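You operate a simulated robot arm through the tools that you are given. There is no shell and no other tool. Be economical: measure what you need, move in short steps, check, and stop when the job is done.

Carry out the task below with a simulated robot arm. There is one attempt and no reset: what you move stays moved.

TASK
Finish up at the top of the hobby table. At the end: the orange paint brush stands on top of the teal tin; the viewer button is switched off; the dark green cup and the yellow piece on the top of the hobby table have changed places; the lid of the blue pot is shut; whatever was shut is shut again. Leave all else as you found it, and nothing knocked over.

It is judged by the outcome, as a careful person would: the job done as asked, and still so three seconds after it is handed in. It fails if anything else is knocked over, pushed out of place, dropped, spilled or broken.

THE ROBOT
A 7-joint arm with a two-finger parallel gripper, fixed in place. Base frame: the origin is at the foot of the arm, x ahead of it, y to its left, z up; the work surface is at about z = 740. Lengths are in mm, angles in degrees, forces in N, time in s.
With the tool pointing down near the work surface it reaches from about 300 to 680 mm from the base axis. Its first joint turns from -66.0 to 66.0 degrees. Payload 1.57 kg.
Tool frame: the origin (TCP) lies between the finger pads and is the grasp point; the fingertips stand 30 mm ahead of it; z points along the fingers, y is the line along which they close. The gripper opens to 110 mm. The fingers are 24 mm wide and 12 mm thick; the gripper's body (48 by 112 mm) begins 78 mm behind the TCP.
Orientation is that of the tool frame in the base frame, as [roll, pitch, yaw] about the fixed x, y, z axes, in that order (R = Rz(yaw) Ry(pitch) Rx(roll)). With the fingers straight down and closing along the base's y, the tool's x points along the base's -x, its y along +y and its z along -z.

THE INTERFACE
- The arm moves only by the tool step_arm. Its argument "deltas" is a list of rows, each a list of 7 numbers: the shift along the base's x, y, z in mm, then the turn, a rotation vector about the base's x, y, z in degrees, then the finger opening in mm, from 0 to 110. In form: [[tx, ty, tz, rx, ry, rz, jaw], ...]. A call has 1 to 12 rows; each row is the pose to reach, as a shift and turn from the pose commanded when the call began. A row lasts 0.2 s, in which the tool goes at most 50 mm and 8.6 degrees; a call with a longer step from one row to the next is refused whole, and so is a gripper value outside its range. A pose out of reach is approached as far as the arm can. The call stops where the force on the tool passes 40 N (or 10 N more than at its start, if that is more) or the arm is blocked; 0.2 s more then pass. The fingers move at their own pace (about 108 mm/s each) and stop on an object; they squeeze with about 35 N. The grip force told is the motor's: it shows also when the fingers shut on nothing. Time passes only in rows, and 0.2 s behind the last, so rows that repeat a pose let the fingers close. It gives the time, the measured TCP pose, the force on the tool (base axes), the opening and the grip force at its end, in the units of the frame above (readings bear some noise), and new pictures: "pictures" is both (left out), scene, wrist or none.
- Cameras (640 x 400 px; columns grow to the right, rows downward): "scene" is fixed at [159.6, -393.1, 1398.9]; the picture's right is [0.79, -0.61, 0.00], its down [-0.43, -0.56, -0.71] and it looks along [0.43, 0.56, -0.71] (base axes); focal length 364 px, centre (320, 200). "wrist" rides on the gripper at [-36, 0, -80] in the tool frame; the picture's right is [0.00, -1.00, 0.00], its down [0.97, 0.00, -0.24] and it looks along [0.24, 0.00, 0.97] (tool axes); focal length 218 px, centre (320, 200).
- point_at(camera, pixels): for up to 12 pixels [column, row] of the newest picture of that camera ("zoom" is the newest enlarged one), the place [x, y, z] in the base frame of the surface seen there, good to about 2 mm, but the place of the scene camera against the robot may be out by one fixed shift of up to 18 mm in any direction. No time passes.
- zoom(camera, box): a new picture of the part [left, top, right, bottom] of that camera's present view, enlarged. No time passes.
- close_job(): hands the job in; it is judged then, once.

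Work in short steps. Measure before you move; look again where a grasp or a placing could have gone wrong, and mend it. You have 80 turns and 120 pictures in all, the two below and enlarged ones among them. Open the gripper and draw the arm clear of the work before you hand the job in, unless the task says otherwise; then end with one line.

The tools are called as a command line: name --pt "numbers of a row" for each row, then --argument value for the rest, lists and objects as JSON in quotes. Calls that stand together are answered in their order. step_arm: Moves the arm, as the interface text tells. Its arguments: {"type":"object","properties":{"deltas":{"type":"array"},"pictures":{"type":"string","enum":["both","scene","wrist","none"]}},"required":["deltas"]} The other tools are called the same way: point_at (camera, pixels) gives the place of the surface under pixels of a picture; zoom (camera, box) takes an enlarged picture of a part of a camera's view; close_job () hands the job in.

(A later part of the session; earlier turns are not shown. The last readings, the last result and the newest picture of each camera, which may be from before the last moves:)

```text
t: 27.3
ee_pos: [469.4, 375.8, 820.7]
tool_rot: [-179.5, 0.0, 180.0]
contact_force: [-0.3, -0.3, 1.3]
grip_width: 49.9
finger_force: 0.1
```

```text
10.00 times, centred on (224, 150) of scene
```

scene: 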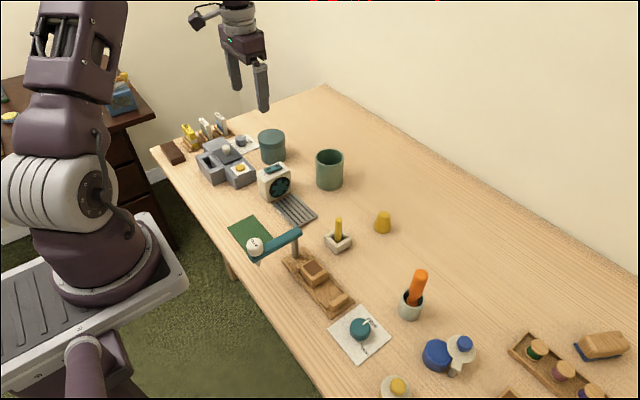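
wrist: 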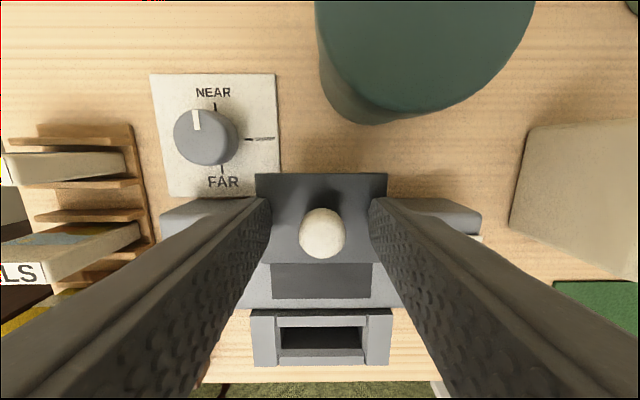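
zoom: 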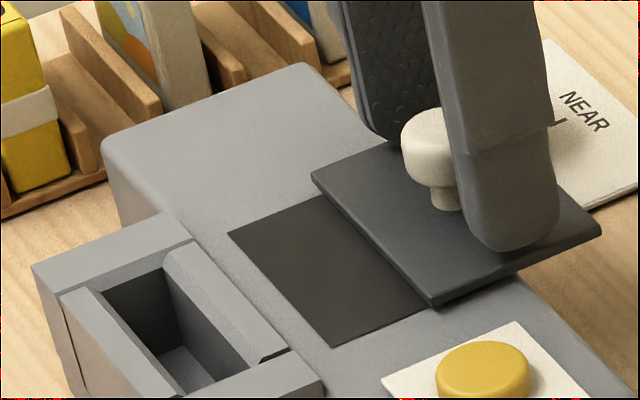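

The viewer stays off. I grip the knob and slide the hatch back −x until it meets the shut stop.

step_arm --pt "0 0 0 0 0 0 0" --pt "0 0 0 0 0 0 0" --pt "0 0 0 0 0 0 0" --pt "-8 0 0 0 0 0 0" --pt "-16 0 0 0 0 0 0" --pt "-24 0 0 0 0 0 0" --pt "-29 0 0 0 0 0 0" --pt "-32 0 0 0 0 0 0" --pt "-33.5 0 0 0 0 0 0" --pictures "wrist"

zoom --camera "scene" --box '[192, 130, 256, 170]'

```text
t: 29.3
ee_pos: [437.8, 375.4, 820.7]
tool_rot: [-179.4, 0.1, 179.9]
contact_force: [13.8, -9.4, -17.1]
grip_width: 20.8
finger_force: 34.0
```

wrist: 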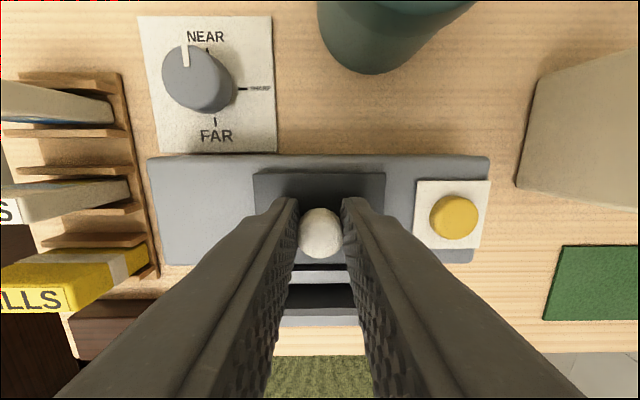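

```text
10.00 times, centred on (224, 150) of scene
```

zoom: 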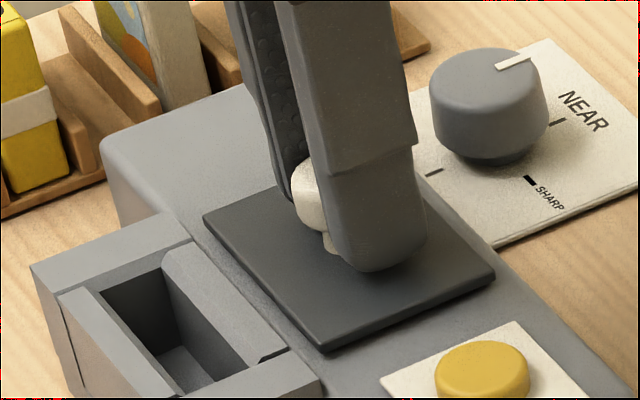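

The hatch is shut with resistance. I release, lift and level the tool.

step_arm --pt "1 0 0 0 0 0 50" --pt "1 0 0 0 0 0 50" --pt "1 0 40 -0.6 0 0 80" --pt "20 -20 80 -0.6 0 0 110" --pt "50 -60 120 -0.6 0 0 110" --pt "51 -80 160 -0.6 0 0 110"

zoom --camera "scene" --box '[192, 130, 256, 170]'

point_at --camera "wrist" --pixels '[[317, 212], [480, 45], [420, 90]]'

```text
refused: row 5 steps farther than a row can; nothing moved
```

```text
10.00 times, centred on (224, 150) of scene
```

zoom: 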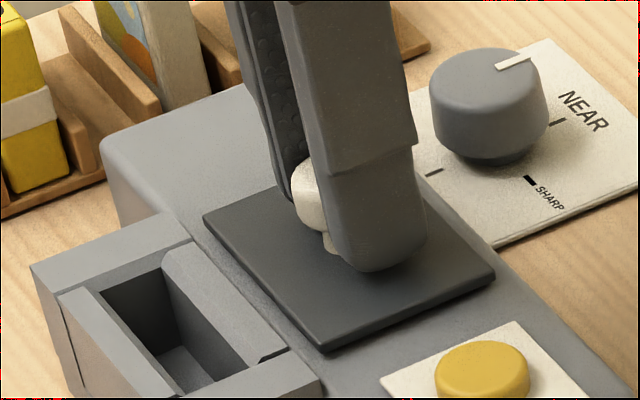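

```text
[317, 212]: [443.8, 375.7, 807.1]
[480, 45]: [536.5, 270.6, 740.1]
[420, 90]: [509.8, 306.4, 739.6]
```

step_arm --pt "1 0 0 0 0 0 50" --pt "1 0 0 0 0 0 50" --pt "1 0 40 -0.6 0 0 80" --pt "15 -15 80 -0.6 0 0 110" --pt "30 -40 115 -0.6 0 0 110" --pt "50 -70 145 -0.6 0 0 110" --pt "51 -80 175 -0.6 0 0 110"

zoom --camera "scene" --box '[192, 130, 256, 170]'

```text
t: 30.9
ee_pos: [488.4, 295.4, 995.7]
tool_rot: [-178.9, 0.0, 179.9]
contact_force: [-0.7, -0.4, -1.0]
grip_width: 110.2
finger_force: 0.0
```

scene: 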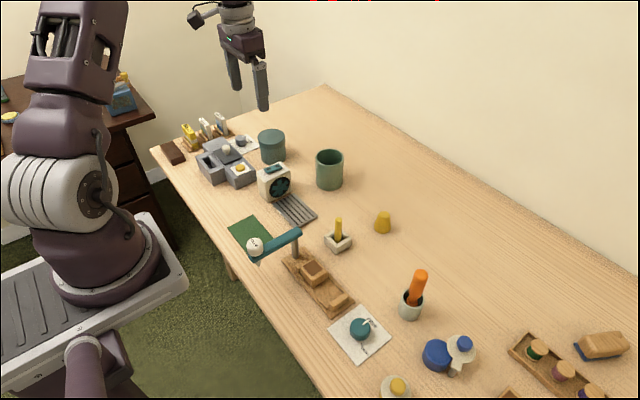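
wrist: 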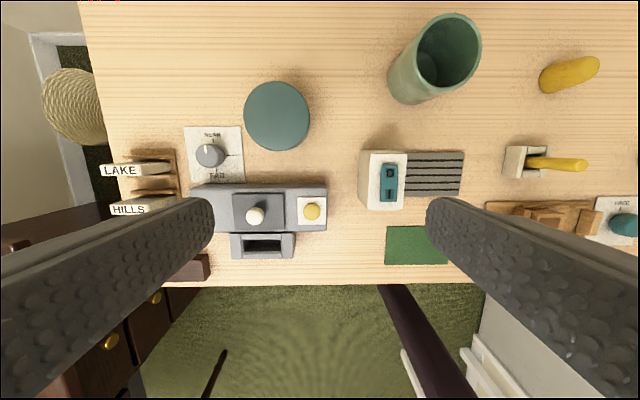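

```text
10.00 times, centred on (224, 150) of scene
```

zoom: 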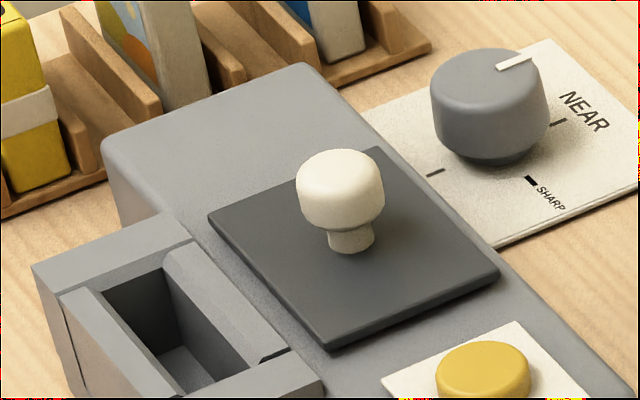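

The viewer looks exactly as found. Next the blue pot: I travel to its side, levelling the tool on the way.

step_arm --pt "0 -45 0 1.1 0 0 110" --pt "0 -94 0 1.1 0 0 110" --pt "0 -143 0 1.1 0 0 110" --pt "0 -192 0 1.1 0 0 110" --pt "0 -241 0 1.1 0 0 110" --pt "0 -290 0 1.1 0 0 110" --pt "0 -339 0 1.1 0 0 110" --pt "0 -388 0 1.1 0 0 110" --pt "0 -437 0 1.1 0 0 110" --pt "0 -486 0 1.1 0 0 110" --pt "0 -535 0 1.1 0 0 110" --pt "0 -580 0 1.1 0 0 110" --pictures "wrist"

zoom --camera "wrist" --box '[220, 120, 420, 245]'

zoom --camera "scene" --box '[370, 320, 490, 395]'

```text
t: 33.5
ee_pos: [487.5, -285.5, 996.0]
tool_rot: [180.0, -0.1, 179.9]
contact_force: [-0.4, 0.8, -0.7]
grip_width: 110.0
finger_force: 0.1
```

wrist: 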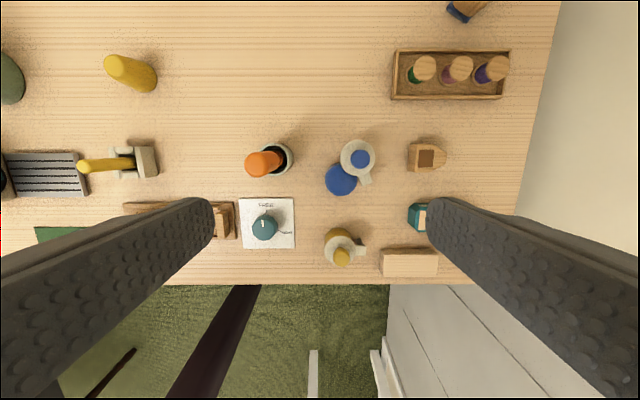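

```text
3.20 times, centred on (320, 182) of wrist
```

zoom: 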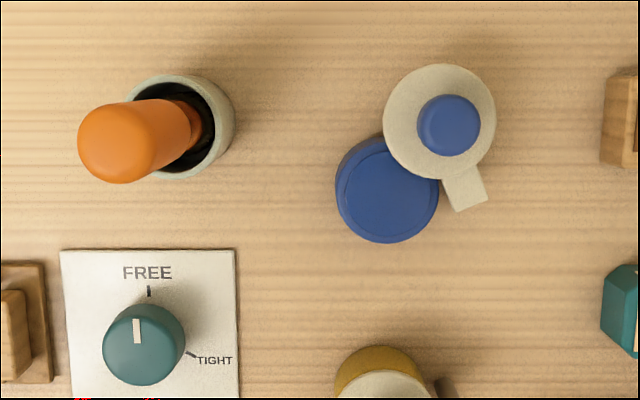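

```text
5.33 times, centred on (430, 358) of scene
```

zoom: 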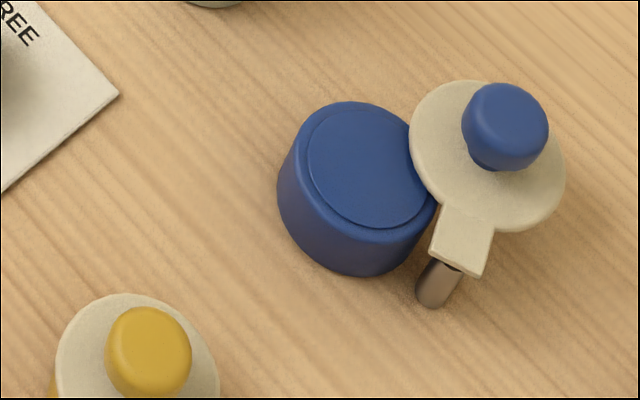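

The lid swings on a post at the tab. I measure the lid disc, knob, tab end, and pot; also the yellow pot for reference.

point_at --camera "wrist" --pixels '[[360, 158], [360, 142], [358, 178], [366, 182], [367, 178], [340, 179], [326, 179], [345, 193], [342, 250], [358, 243], [348, 242], [343, 160]]'

point_at --camera "zoom" --pixels '[[362, 170], [505, 110], [440, 130], [520, 205], [465, 240], [475, 265], [432, 300], [455, 285], [300, 160], [150, 330], [440, 90], [485, 225]]'

```text
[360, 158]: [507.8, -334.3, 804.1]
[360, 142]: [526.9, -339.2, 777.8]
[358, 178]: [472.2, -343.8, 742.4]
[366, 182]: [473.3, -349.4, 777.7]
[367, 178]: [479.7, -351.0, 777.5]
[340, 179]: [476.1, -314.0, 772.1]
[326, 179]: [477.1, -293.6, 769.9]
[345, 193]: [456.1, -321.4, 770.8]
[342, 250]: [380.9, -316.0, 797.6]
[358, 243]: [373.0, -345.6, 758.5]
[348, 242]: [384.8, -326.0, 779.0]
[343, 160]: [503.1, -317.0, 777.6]
```

```text
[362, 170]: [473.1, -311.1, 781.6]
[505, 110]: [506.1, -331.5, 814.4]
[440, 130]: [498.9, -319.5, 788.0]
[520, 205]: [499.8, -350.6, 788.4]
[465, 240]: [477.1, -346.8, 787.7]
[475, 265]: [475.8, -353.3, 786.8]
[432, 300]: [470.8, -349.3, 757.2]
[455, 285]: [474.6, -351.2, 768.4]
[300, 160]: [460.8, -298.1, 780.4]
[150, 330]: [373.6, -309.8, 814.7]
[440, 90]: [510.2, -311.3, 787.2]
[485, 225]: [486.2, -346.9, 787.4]
```

Post ≈ (475,−350), lid knob ≈ (507,−335), pot ≈ (475.5,−314.5): the lid must swing about +65° around the post. I go down over the knob.

step_arm --pt "10 -25 -30 0 0 0 90" --pt "19.5 -48 -60 0 0 0 60" --pt "19.5 -49.5 -105 0 0 0 50" --pt "19.5 -49.5 -145 0 0 0 50" --pt "19.5 -49.5 -170 0 0 0 50"

```text
t: 34.7
ee_pos: [506.7, -334.8, 824.7]
tool_rot: [-179.9, 0.0, 180.0]
contact_force: [-0.7, -0.7, 0.0]
grip_width: 50.0
finger_force: 0.1
```

scene: 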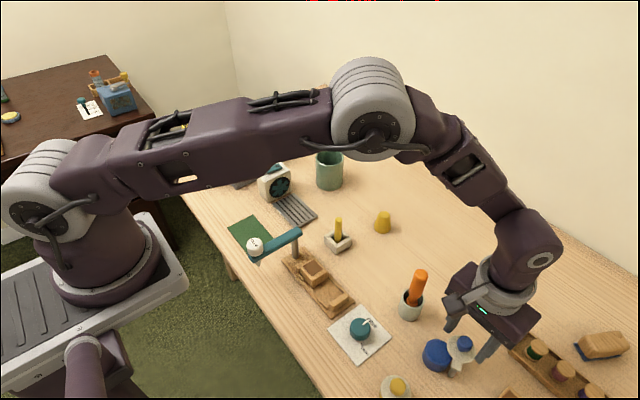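
wrist: 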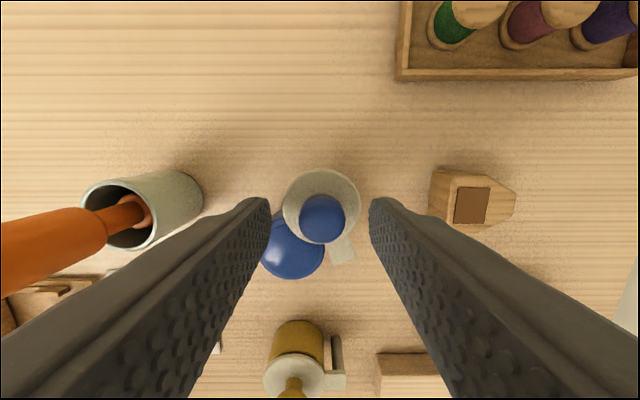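

The knob is centred between the fingers. I descend 11 mm, grip, and begin the swing.

step_arm --pt "0 0 -11 0 0 0 50" --pt "0 0 -11 0 0 0 0" --pt "0 0 -11 0 0 0 0" --pt "0 0 -11 0 0 0 0" --pictures "none"

step_arm --pt "-2.4 4.4 0 0 0 8.1 0" --pt "-5.35 8.35 0 0 0 16.2 0" --pt "-8.85 11.9 0 0 0 24.3 0"

```text
t: 35.7
ee_pos: [505.7, -334.7, 813.0]
tool_rot: [180.0, -0.1, 179.9]
contact_force: [-1.2, 0.1, -2.2]
grip_width: 22.9
finger_force: 35.5
```

```text
t: 36.5
ee_pos: [496.0, -322.1, 812.2]
tool_rot: [180.0, 0.0, -155.8]
contact_force: [-0.7, -10.2, -12.3]
grip_width: 23.3
finger_force: 35.1
```

scene: 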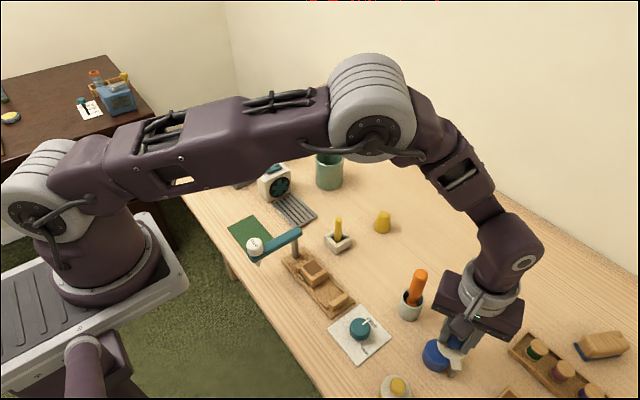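
wrist: 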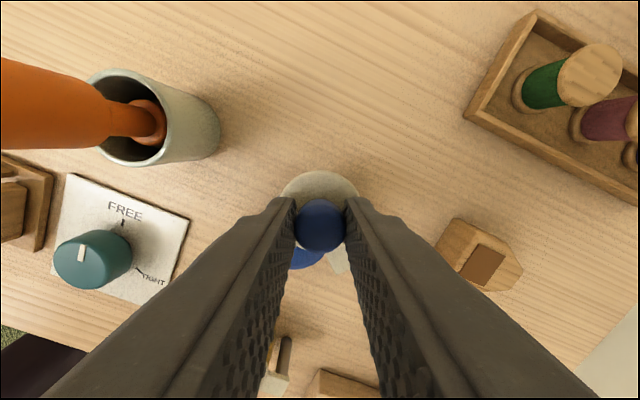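

The lid follows smoothly. I continue the arc to the pot.

step_arm --pt "-3.95 3.0 0 0 0 8.1 0" --pt "-8.25 5.4 0 0 0 16.2 0" --pt "-12.9 7.15 0 0 0 24.3 0" --pt "-17.7 8.3 0 0 0 32.4 0" --pt "-22.65 8.7 0 0 0 40.5 0"

zoom --camera "scene" --box '[370, 320, 490, 395]'

```text
t: 37.7
ee_pos: [475.2, -313.7, 812.9]
tool_rot: [-179.9, 0.0, -115.3]
contact_force: [3.1, -16.3, -16.1]
grip_width: 23.4
finger_force: 35.5
```

scene: 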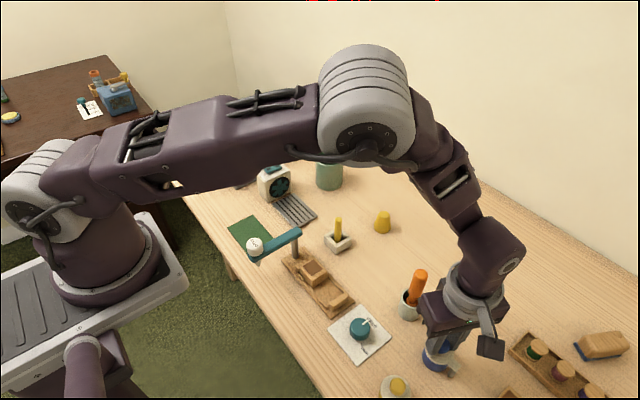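
wrist: 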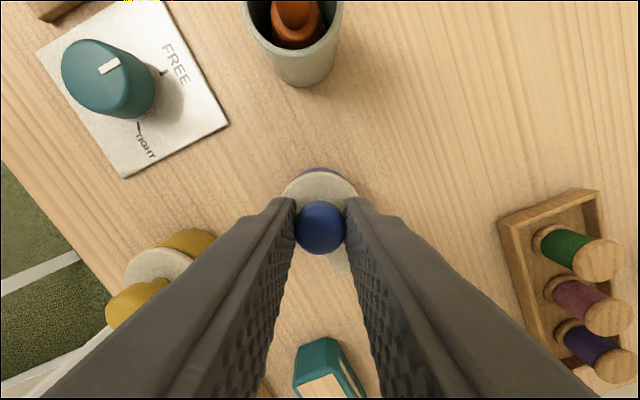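

```text
5.33 times, centred on (430, 358) of scene
```

zoom: 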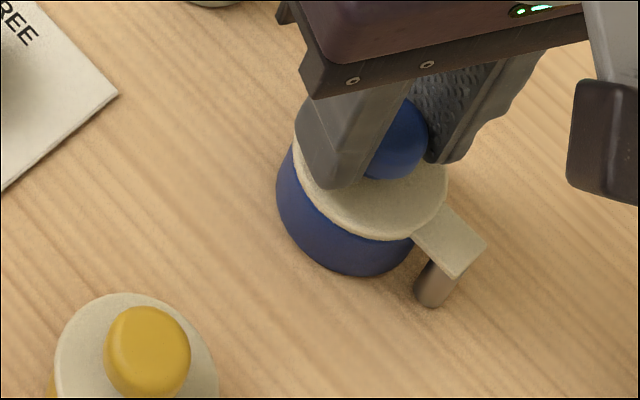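

Nearly over the pot. I nudge it further along the arc to find the stop.

step_arm --pt "-2.5 0 0 0 0 4 0" --pt "-5 -0.3 0 0 0 8 0" --pictures "none"

zoom --camera "scene" --box '[370, 320, 490, 395]'

```text
t: 38.3
ee_pos: [474.3, -313.4, 814.5]
tool_rot: [-179.3, 0.0, -107.2]
contact_force: [31.7, -12.5, -8.3]
grip_width: 22.9
finger_force: 35.6
```

```text
5.33 times, centred on (430, 358) of scene
```

zoom: 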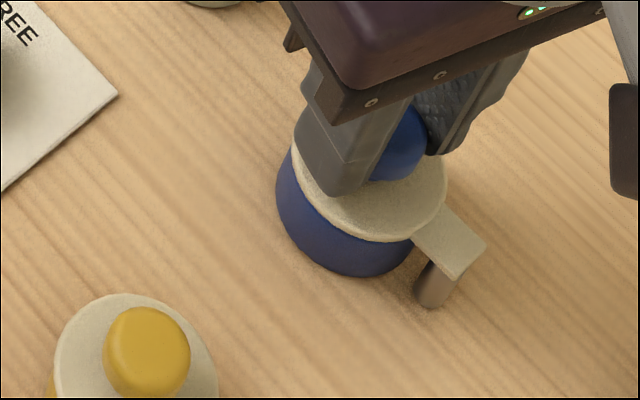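

It meets a hard stop, so the lid is shut. I relax, open, lift and turn back.

step_arm --pt "3 0.3 -1 0 0 -4 0" --pt "4 0.3 -1 0 0 -7 50" --pt "4 0.3 -1 0 0 -7 60" --pt "4 0 35 0 0 -8 80" --pt "4 0 80 0 0 -16 110" --pt "4 5 125 0 0 -24 110" --pt "4 10 165 0 0 -32 110" --pt "8 15 185 0 0 -40 110" --pt "10 25 185 0 0 -48 110" --pt "12 35 185 0 0 -56 110" --pt "13 50 185 0 0 -64 110" --pt "13 60 185 0 0 -72.6 110"

zoom --camera "scene" --box '[370, 250, 490, 395]'

zoom --camera "wrist" --box '[220, 120, 420, 245]'

```text
t: 40.9
ee_pos: [481.9, -252.9, 997.7]
tool_rot: [180.0, -0.1, 179.9]
contact_force: [-0.9, -0.4, 0.3]
grip_width: 109.9
finger_force: 0.0
```

scene: 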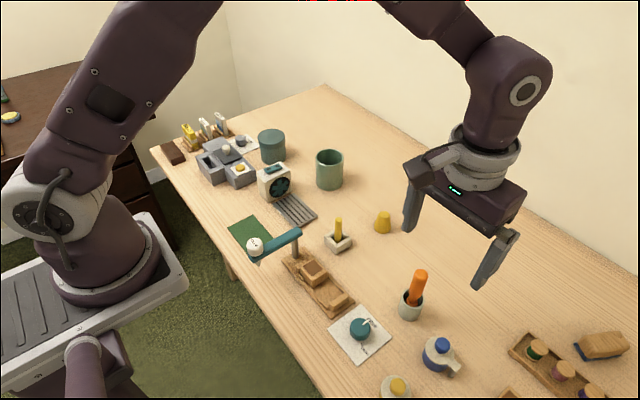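
wrist: 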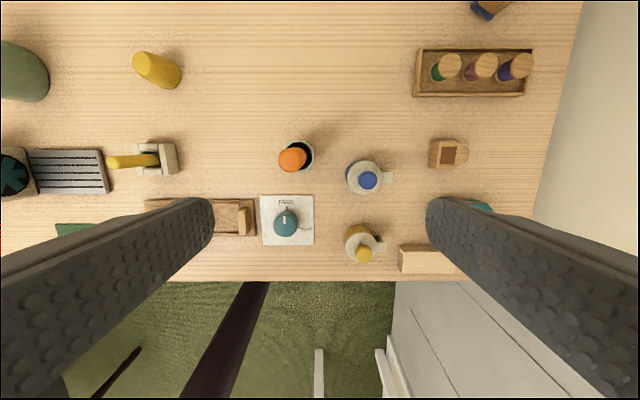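

```text
2.76 times, centred on (430, 322) of scene
```

zoom: 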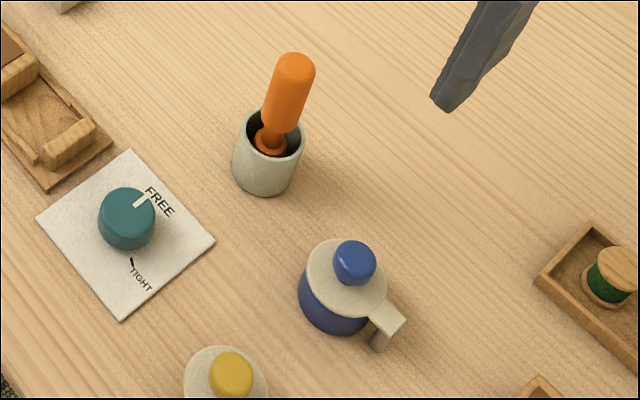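

```text
3.20 times, centred on (320, 182) of wrist
```

zoom: 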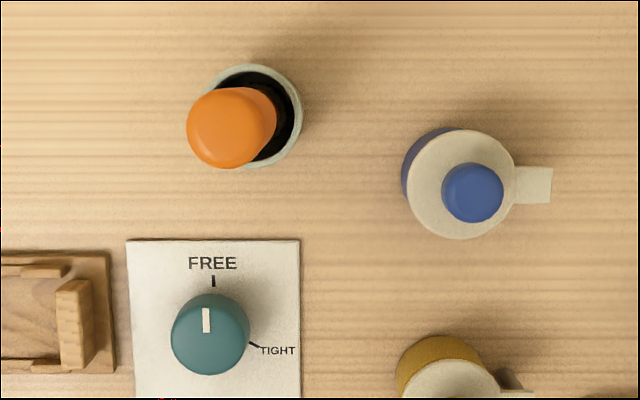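

The lid is shut. Now the brush: I measure its handle at several heights and the holder's rim.

zoom --camera "scene" --box '[390, 260, 438, 330]'

point_at --camera "wrist" --pixels '[[292, 159], [280, 160], [300, 150], [290, 170], [303, 142], [313, 158], [296, 142], [303, 170], [308, 162], [293, 150], [300, 166]]'

point_at --camera "zoom" --pixels '[[325, 100]]'

```text
5.71 times, centred on (414, 295) of scene
```

zoom: 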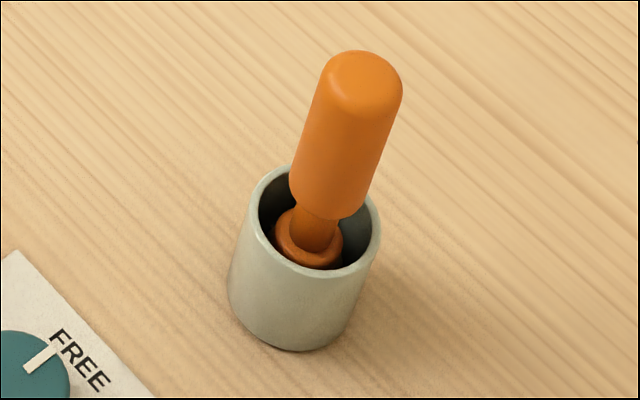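

```text
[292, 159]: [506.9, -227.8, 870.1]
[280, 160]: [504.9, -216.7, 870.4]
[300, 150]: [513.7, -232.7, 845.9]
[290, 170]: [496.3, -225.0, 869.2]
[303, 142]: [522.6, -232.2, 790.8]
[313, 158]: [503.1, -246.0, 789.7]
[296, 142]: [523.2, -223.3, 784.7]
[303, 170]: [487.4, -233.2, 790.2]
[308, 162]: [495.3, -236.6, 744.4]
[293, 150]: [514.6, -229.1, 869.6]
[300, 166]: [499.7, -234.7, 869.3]
```

```text
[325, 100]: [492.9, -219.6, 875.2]
```

Brush is upright with handle centre ≈ (506,−228), Ø24, top 870; holder rim at 790. I go down with the fingers around the handle, tips above the rim.

step_arm --pt "12 13 -15 0 0 0 90" --pt "24 25 -30 0 0 0 66" --pt "24 25 -75 0 0 0 60" --pt "24 25 -115 0 0 0 60" --pt "24 25 -151 0 0 0 60"

```text
t: 42.1
ee_pos: [506.9, -228.4, 848.1]
tool_rot: [-179.9, 0.0, -179.9]
contact_force: [0.3, 0.3, 0.5]
grip_width: 59.8
finger_force: 0.0
```

scene: 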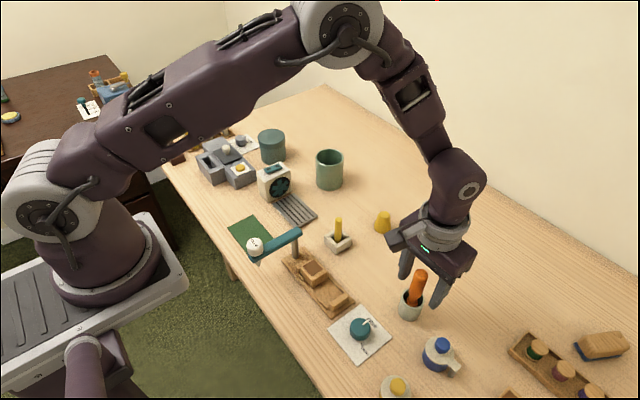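
wrist: 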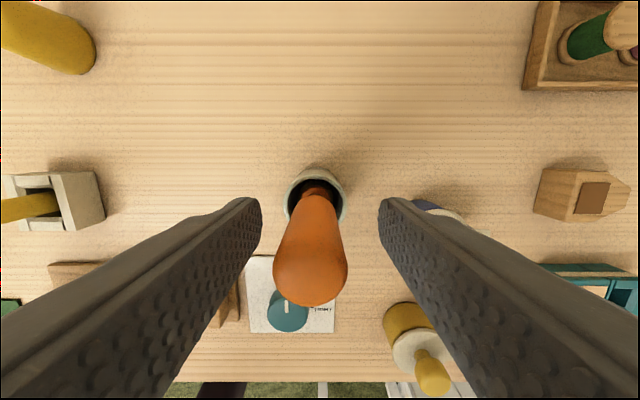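

The handle is about 2 mm toward +y; I correct, then grip.

step_arm --pt "0 2 -1 0 0 0 60" --pt "0 2 -1 0 0 0 20" --pt "0 2 -1 0 0 0 10" --pt "0 2 -1 0 0 0 10" --pictures "none"

step_arm --pt "0 0 10 0 0 0 10" --pt "0 0 40 0 0 0 10" --pt "0 0 80 0 0 0 10" --pt "0 0 110 0 0 0 10"

zoom --camera "scene" --box '[380, 180, 460, 330]'

```text
t: 43.1
ee_pos: [506.2, -225.5, 847.0]
tool_rot: [-180.0, -0.1, -179.9]
contact_force: [-0.5, -1.7, 0.8]
grip_width: 22.2
finger_force: 35.3
```

```text
t: 44.1
ee_pos: [507.3, -225.8, 955.4]
tool_rot: [-180.0, 0.0, -179.9]
contact_force: [-0.8, -0.7, -0.4]
grip_width: 22.0
finger_force: 34.7
```

scene: 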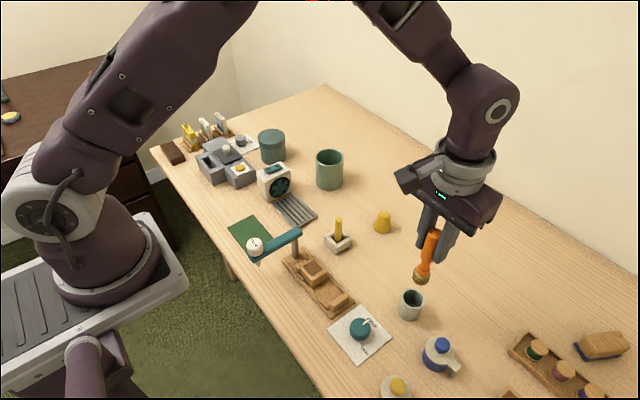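
wrist: 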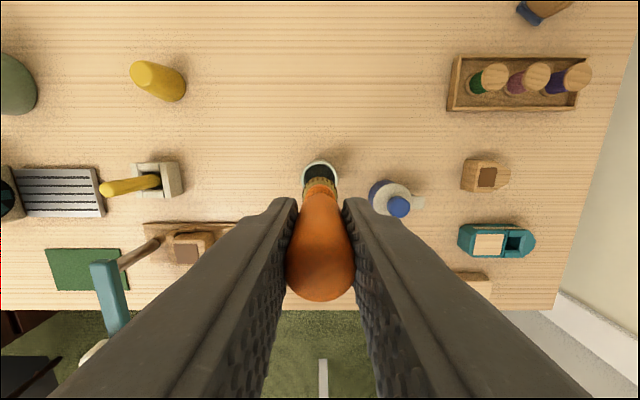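

```text
2.67 times, centred on (420, 255) of scene
```

zoom: 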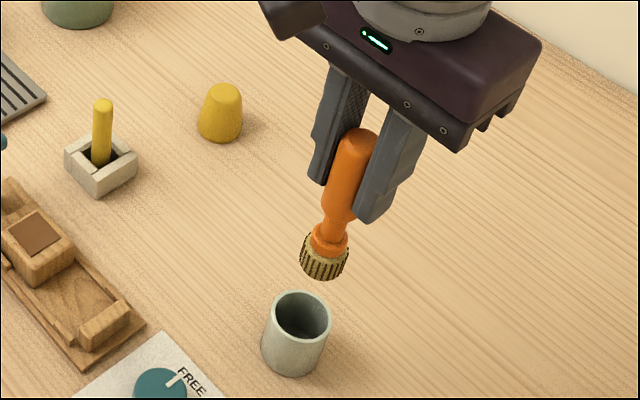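

The brush has a flat bristle end. I measure its bottom relative to the tool.

point_at --camera "zoom" --pixels '[[322, 276], [322, 270], [310, 268], [335, 274], [322, 255], [352, 140], [300, 330]]'

zoom --camera "scene" --box '[405, 220, 450, 290]'

```text
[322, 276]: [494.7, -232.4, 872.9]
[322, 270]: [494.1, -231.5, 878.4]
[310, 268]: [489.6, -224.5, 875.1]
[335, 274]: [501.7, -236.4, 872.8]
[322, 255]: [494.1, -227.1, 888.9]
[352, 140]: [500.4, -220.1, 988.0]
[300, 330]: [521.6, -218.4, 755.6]
```

```text
5.71 times, centred on (428, 255) of scene
```

zoom: 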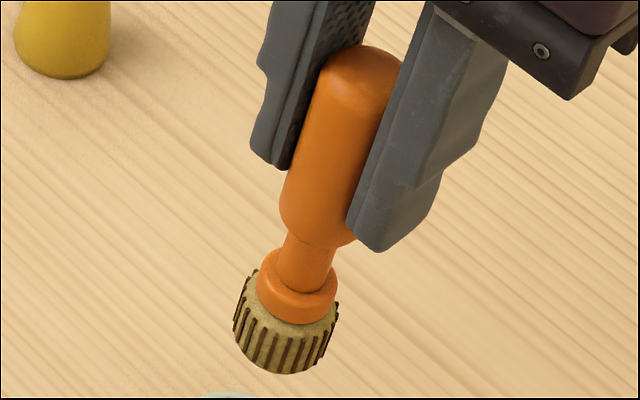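

The bottom sits about 94–100 mm below the TCP. I carry the brush over to above the tin at (554,339).

step_arm --pt "4 45 10 0 0 0 10" --pt "8 92 10 0 0 0 10" --pt "12 140 10 0 0 0 10" --pt "16 188 10 0 0 0 10" --pt "20 236 10 0 0 0 10" --pt "24 284 10 0 0 0 10" --pt "28 332 10 0 0 0 10" --pt "32 380 10 0 0 0 10" --pt "36 428 10 0 0 0 10" --pt "40 476 10 0 0 0 10" --pt "44 524 10 0 0 0 10" --pt "47 564 0 0 0 0 10"

zoom --camera "scene" --box '[230, 70, 310, 170]'

```text
t: 46.7
ee_pos: [553.8, 337.3, 955.8]
tool_rot: [-179.8, -0.2, 179.9]
contact_force: [0.0, 1.1, -0.8]
grip_width: 22.1
finger_force: 34.8
```

scene: 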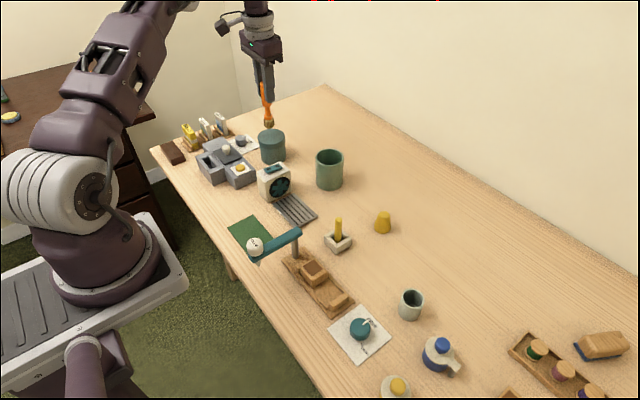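
wrist: 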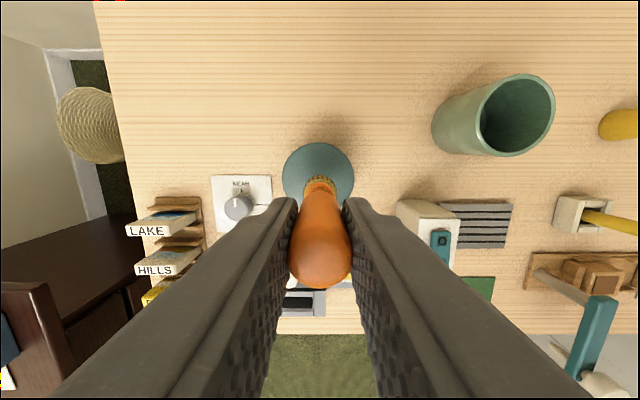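

```text
4.00 times, centred on (270, 120) of scene
```

zoom: 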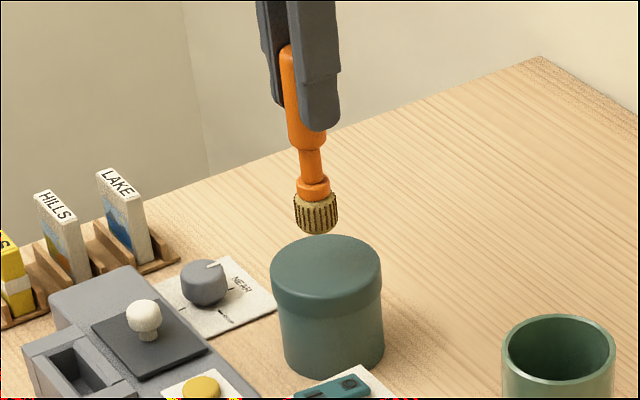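

Well centred over the tin. I lower to about 10 mm above contact, then in small steps.

step_arm --pt "0 1 -20 0 0 0 10" --pt "0 1 -34 0 0 0 10" --pt "0 1 -38 0 0 0 10" --pt "0 1 -40 0 0 0 10" --pictures "none"

zoom --camera "scene" --box '[240, 90, 300, 165]'

```text
t: 47.7
ee_pos: [555.5, 339.0, 918.8]
tool_rot: [180.0, 0.3, -180.0]
contact_force: [0.8, -0.6, 28.1]
grip_width: 22.2
finger_force: 34.5
```

```text
5.33 times, centred on (270, 128) of scene
```

zoom: 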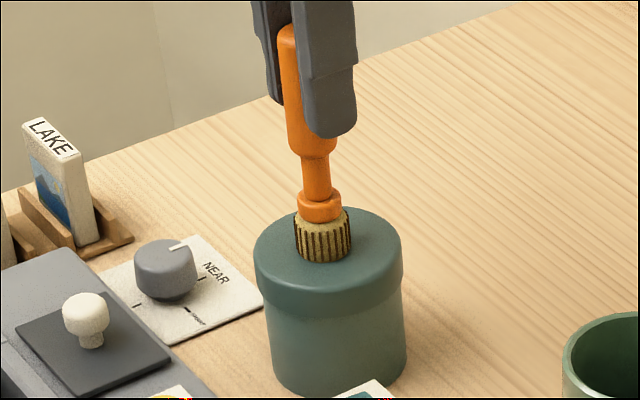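

Contact. I relieve the pressure to near zero, then check before letting go.

step_arm --pt "0 0 1.5 0 0 0 10" --pt "0 0 2.5 0 0 0 10" --pt "0 0 2.5 0 0 0 10" --pictures "none"

```text
t: 48.5
ee_pos: [553.1, 337.7, 916.4]
tool_rot: [-179.9, -0.4, -179.8]
contact_force: [-0.3, 0.2, 0.2]
grip_width: 22.4
finger_force: 35.0
```

step_arm --pt "0 0 -0.7 0 0 0 10" --pt "0 0 -1.2 0 0 0 10" --pictures "none"

zoom --camera "scene" --box '[240, 90, 300, 165]'

```text
t: 49.1
ee_pos: [554.3, 338.7, 918.4]
tool_rot: [-180.0, -0.2, -179.9]
contact_force: [0.4, 1.0, -0.2]
grip_width: 22.0
finger_force: 34.7
```

```text
5.33 times, centred on (270, 128) of scene
```

zoom: 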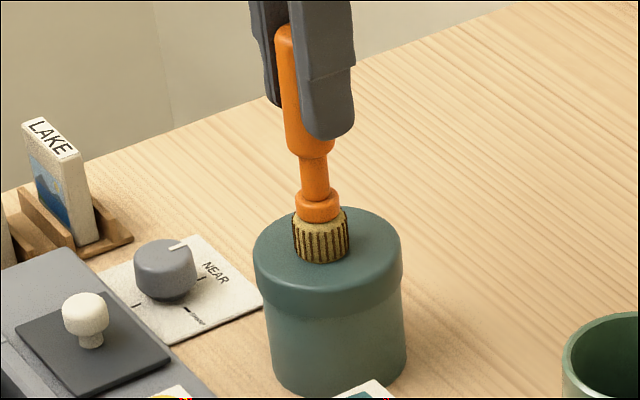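

step_arm --pt "0 0 -0.6 0 0 0 10" --pt "0 0 -1.0 0 0 0 10" --pt "0 0 -1.0 0 0 0 10" --pictures "none"

```text
t: 49.9
ee_pos: [553.1, 338.1, 917.1]
tool_rot: [180.0, 0.0, -179.8]
contact_force: [0.0, -0.7, -1.1]
grip_width: 21.9
finger_force: 35.0
```

step_arm --pt "0 0 -0.8 0 0 0 10" --pt "0 0 -1.4 0 0 0 10" --pt "0 0 -1.4 0 0 0 10" --pictures "none"

```text
t: 50.7
ee_pos: [553.9, 338.1, 917.0]
tool_rot: [180.0, -0.1, -179.9]
contact_force: [0.0, 0.0, 0.4]
grip_width: 21.7
finger_force: 34.8
```

step_arm --pt "0 0 -0.8 0 0 0 10" --pt "0 0 -1.5 0 0 0 10" --pt "0 0 -1.5 0 0 0 10" --pictures "none"

zoom --camera "scene" --box '[255, 115, 287, 155]'

```text
t: 51.5
ee_pos: [554.4, 337.6, 913.7]
tool_rot: [179.9, 0.1, -179.9]
contact_force: [-0.1, 0.0, 5.2]
grip_width: 22.0
finger_force: 34.6
```

```text
10.00 times, centred on (271, 135) of scene
```

zoom: 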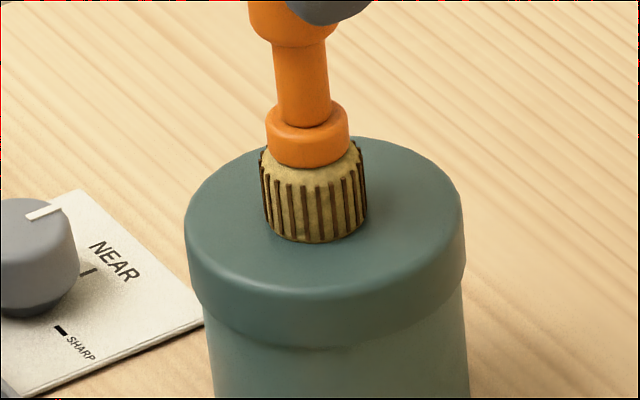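

Light contact of 5 N and upright. I let go and rise straight up.

step_arm --pt "0 0 0.5 0 0 0 40" --pt "0 0 0.5 0 0 0 70" --pt "0 0 0.5 0 0 0 70" --pt "0 0 30 0 0 0 70" --pt "0 0 60 0 0 0 70" --pt "0 0 90 0 0 0 80"

zoom --camera "scene" --box '[230, 80, 310, 170]'

```text
t: 52.9
ee_pos: [554.5, 338.7, 1006.7]
tool_rot: [-180.0, -0.2, -179.9]
contact_force: [-0.2, 0.0, 0.1]
grip_width: 80.1
finger_force: 0.0
```

scene: 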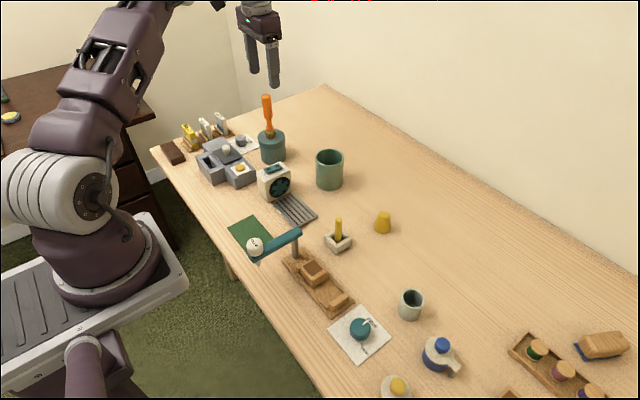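
wrist: 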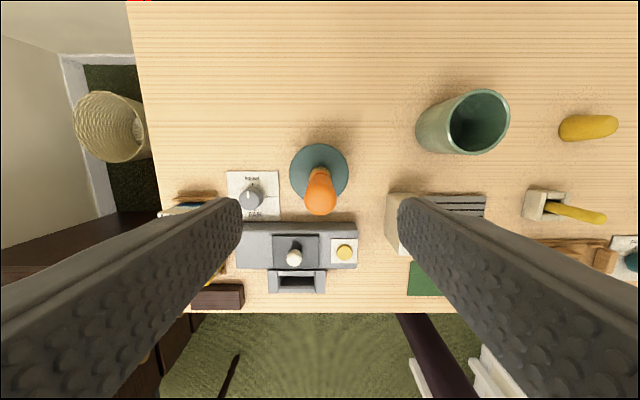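

```text
4.44 times, centred on (270, 125) of scene
```

zoom: 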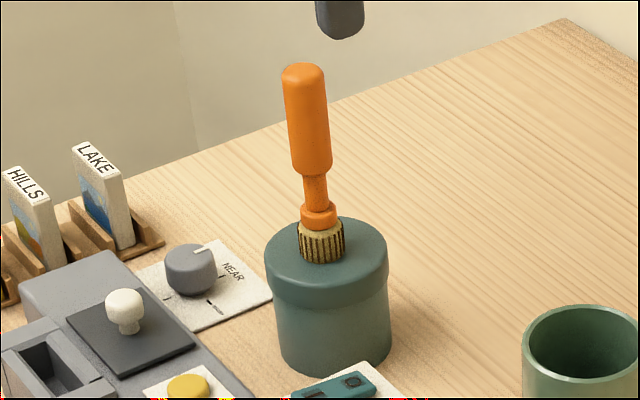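

The brush stands well. Next I move above the cup to measure it.

step_arm --pt "10 -40 0 0 0 0 110" --pt "15 -80 0 0 0 0 110" --pt "20 -120 0 0 0 0 110" --pt "25 -155 0 0 0 0 110" --pictures "wrist"

zoom --camera "wrist" --box '[240, 100, 400, 200]'

zoom --camera "scene" --box '[300, 140, 420, 250]'

```text
t: 53.9
ee_pos: [579.4, 182.2, 1004.3]
tool_rot: [179.9, 0.0, -179.9]
contact_force: [-0.1, 0.2, -0.1]
grip_width: 110.0
finger_force: 0.0
```

wrist: 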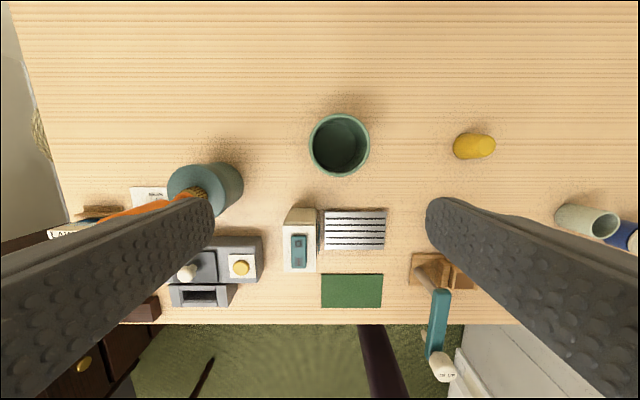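

```text
4.00 times, centred on (320, 150) of wrist
```

zoom: 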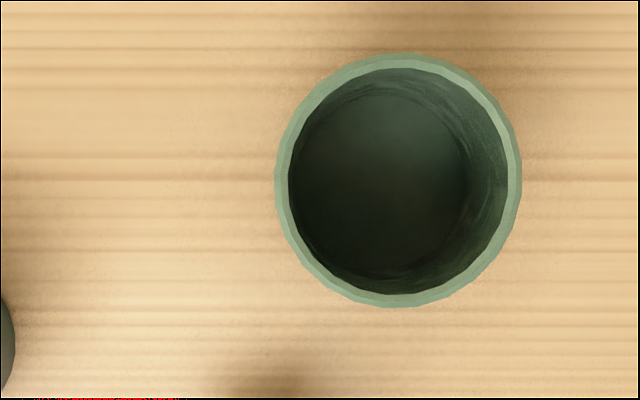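

```text
3.64 times, centred on (360, 195) of scene
```

zoom: 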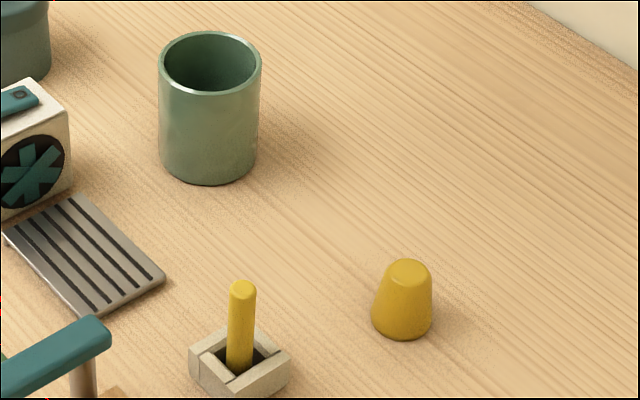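

point_at --camera "wrist" --pixels '[[310.3, 145], [368.5, 145], [339, 115], [339, 175], [338, 140], [465, 147], [475, 147], [484, 145], [494, 146], [340, 110]]'

point_at --camera "zoom" --pixels '[[408, 268], [403, 336], [374, 320], [431, 322], [208, 35], [210, 90], [210, 182], [162, 70], [259, 75], [388, 262], [425, 262]]'

```text
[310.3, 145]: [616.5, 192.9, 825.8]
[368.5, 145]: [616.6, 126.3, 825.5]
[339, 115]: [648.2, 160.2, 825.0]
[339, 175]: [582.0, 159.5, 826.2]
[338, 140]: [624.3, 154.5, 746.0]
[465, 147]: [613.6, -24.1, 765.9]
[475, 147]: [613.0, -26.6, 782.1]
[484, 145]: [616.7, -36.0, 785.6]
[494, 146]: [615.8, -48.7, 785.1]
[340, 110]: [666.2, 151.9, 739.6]
```

```text
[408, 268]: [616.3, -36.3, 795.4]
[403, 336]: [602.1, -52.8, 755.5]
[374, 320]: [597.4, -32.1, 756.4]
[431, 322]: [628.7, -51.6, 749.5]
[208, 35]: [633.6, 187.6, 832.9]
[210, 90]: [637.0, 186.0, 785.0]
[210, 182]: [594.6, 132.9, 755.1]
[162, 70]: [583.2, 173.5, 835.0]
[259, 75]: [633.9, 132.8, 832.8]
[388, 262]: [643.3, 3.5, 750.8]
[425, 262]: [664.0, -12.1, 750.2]
```

Cup: centre (615.5, 159.7), Ø≈68, rim 826. I go down around it, with tips staying about 16 mm above the table.

step_arm --pt "18 -12 -40 0 0 0 110" --pt "36 -22.5 -80 0 0 0 110" --pt "36 -22.5 -125 0 0 0 110" --pt "36 -22.5 -160 0 0 0 110" --pictures "wrist"

```text
t: 54.9
ee_pos: [616.5, 159.9, 842.6]
tool_rot: [-180.0, 0.0, -179.9]
contact_force: [-0.3, -1.2, 0.2]
grip_width: 110.0
finger_force: 0.0
```

wrist: 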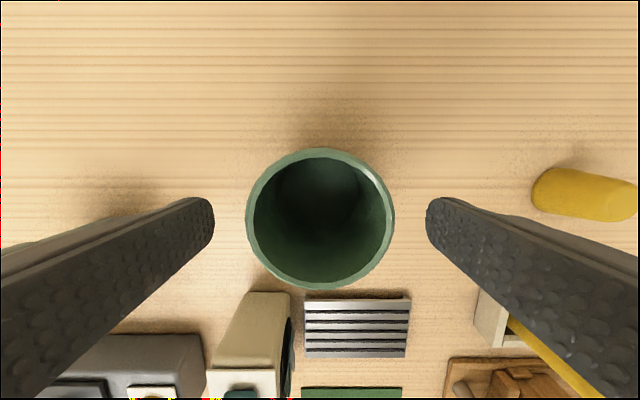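

Centred. I lower, close on the cup, and read the grip.

step_arm --pt "-1 0 -40 0 0 0 110" --pt "-1 0 -56 0 0 0 110" --pt "-1 0 -56 0 0 0 60" --pt "-1 0 -56 0 0 0 50" --pt "-1 0 -56 0 0 0 50" --pictures "none"

```text
t: 56.1
ee_pos: [613.8, 161.2, 786.9]
tool_rot: [179.9, -0.2, -179.9]
contact_force: [0.5, 0.6, -0.5]
grip_width: 73.3
finger_force: 34.4
```

Held at 73 mm. I lift it 30 mm, move it 90 mm toward −y to free table, and look.

step_arm --pt "0 0 10 0 0 0 50" --pt "0 0 30 0 0 0 50" --pt "0 -30 30 0 0 0 50" --pt "0 -60 30 0 0 0 50" --pt "0 -90 30 0 0 0 50" --pt "0 -90 15 0 0 0 50" --pt "0 -90 5 0 0 0 50"

```text
t: 57.7
ee_pos: [614.1, 70.6, 791.8]
tool_rot: [-180.0, -0.1, -179.9]
contact_force: [1.0, -0.4, -1.7]
grip_width: 73.0
finger_force: 35.0
```

scene: 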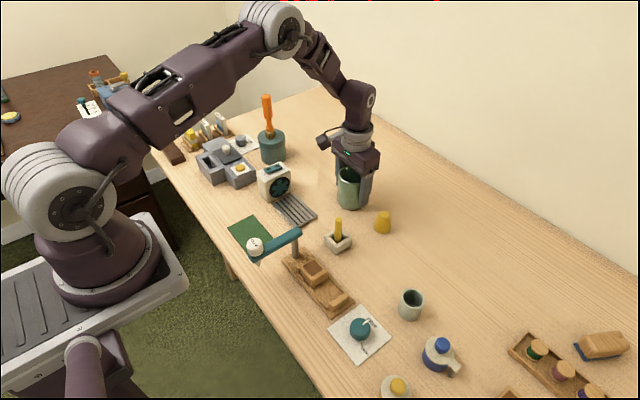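
wrist: 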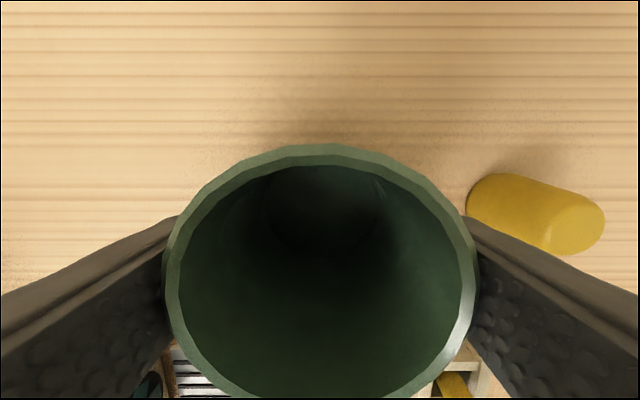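

I lower it to the table, open, and rise.

step_arm --pt "0 0 -2 0 0 0 50" --pt "0 0 -4 0 0 0 50" --pt "0 0 -5 0 0 0 50" --pictures "none"

step_arm --pt "0 0 0 0 0 0 80" --pt "0 0 0 0 0 0 100" --pt "0 0 35 0 0 0 100" --pt "0 0 75 0 0 0 100" --pt "-15 -30 110 0 0 0 100" --pt "-25 -70 130 0 0 0 110" --pt "-25 -108 135 0 0 0 110"

zoom --camera "wrist" --box '[240, 100, 400, 200]'

```text
t: 58.5
ee_pos: [613.7, 70.6, 788.5]
tool_rot: [180.0, 0.0, -180.0]
contact_force: [-0.8, 0.0, -1.7]
grip_width: 73.1
finger_force: 35.0
```

```text
t: 60.1
ee_pos: [587.5, -37.7, 921.9]
tool_rot: [179.9, 0.0, -179.9]
contact_force: [-0.5, -0.1, 0.1]
grip_width: 109.8
finger_force: 0.0
```

scene: 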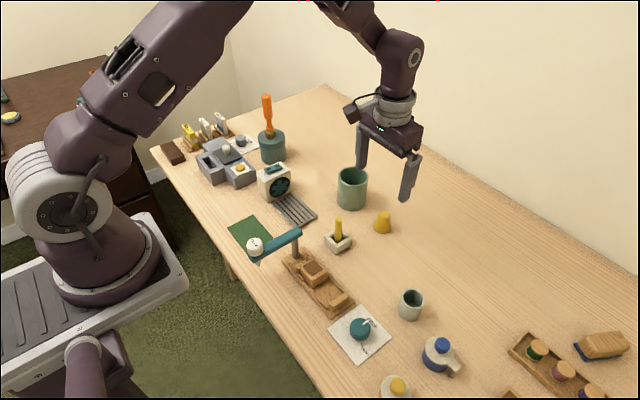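
wrist: 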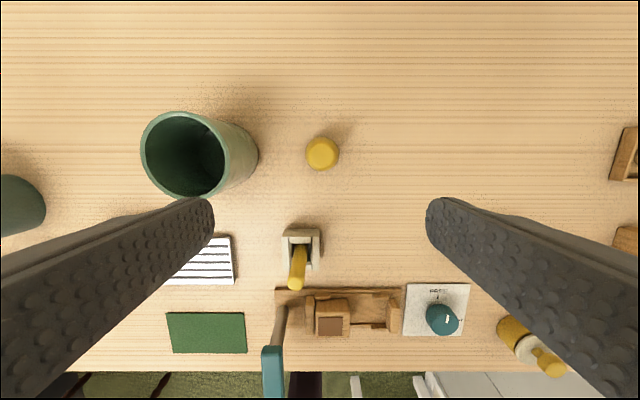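

```text
4.00 times, centred on (320, 150) of wrist
```

zoom: 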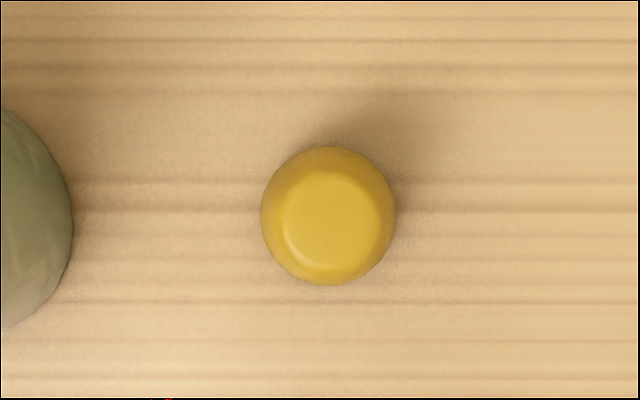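

point_at --camera "wrist" --pixels '[[323, 155], [304, 154], [340.5, 154], [322, 135], [322, 172.5], [322, 130], [322, 174], [312, 155], [333, 155], [323, 144]]'

```text
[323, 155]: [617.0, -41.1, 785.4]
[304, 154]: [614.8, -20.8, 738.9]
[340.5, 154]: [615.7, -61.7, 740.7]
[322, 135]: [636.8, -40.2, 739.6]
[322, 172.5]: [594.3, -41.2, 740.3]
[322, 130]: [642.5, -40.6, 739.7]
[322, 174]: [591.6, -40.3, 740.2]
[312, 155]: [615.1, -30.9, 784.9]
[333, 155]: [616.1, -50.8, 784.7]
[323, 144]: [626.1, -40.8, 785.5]
```

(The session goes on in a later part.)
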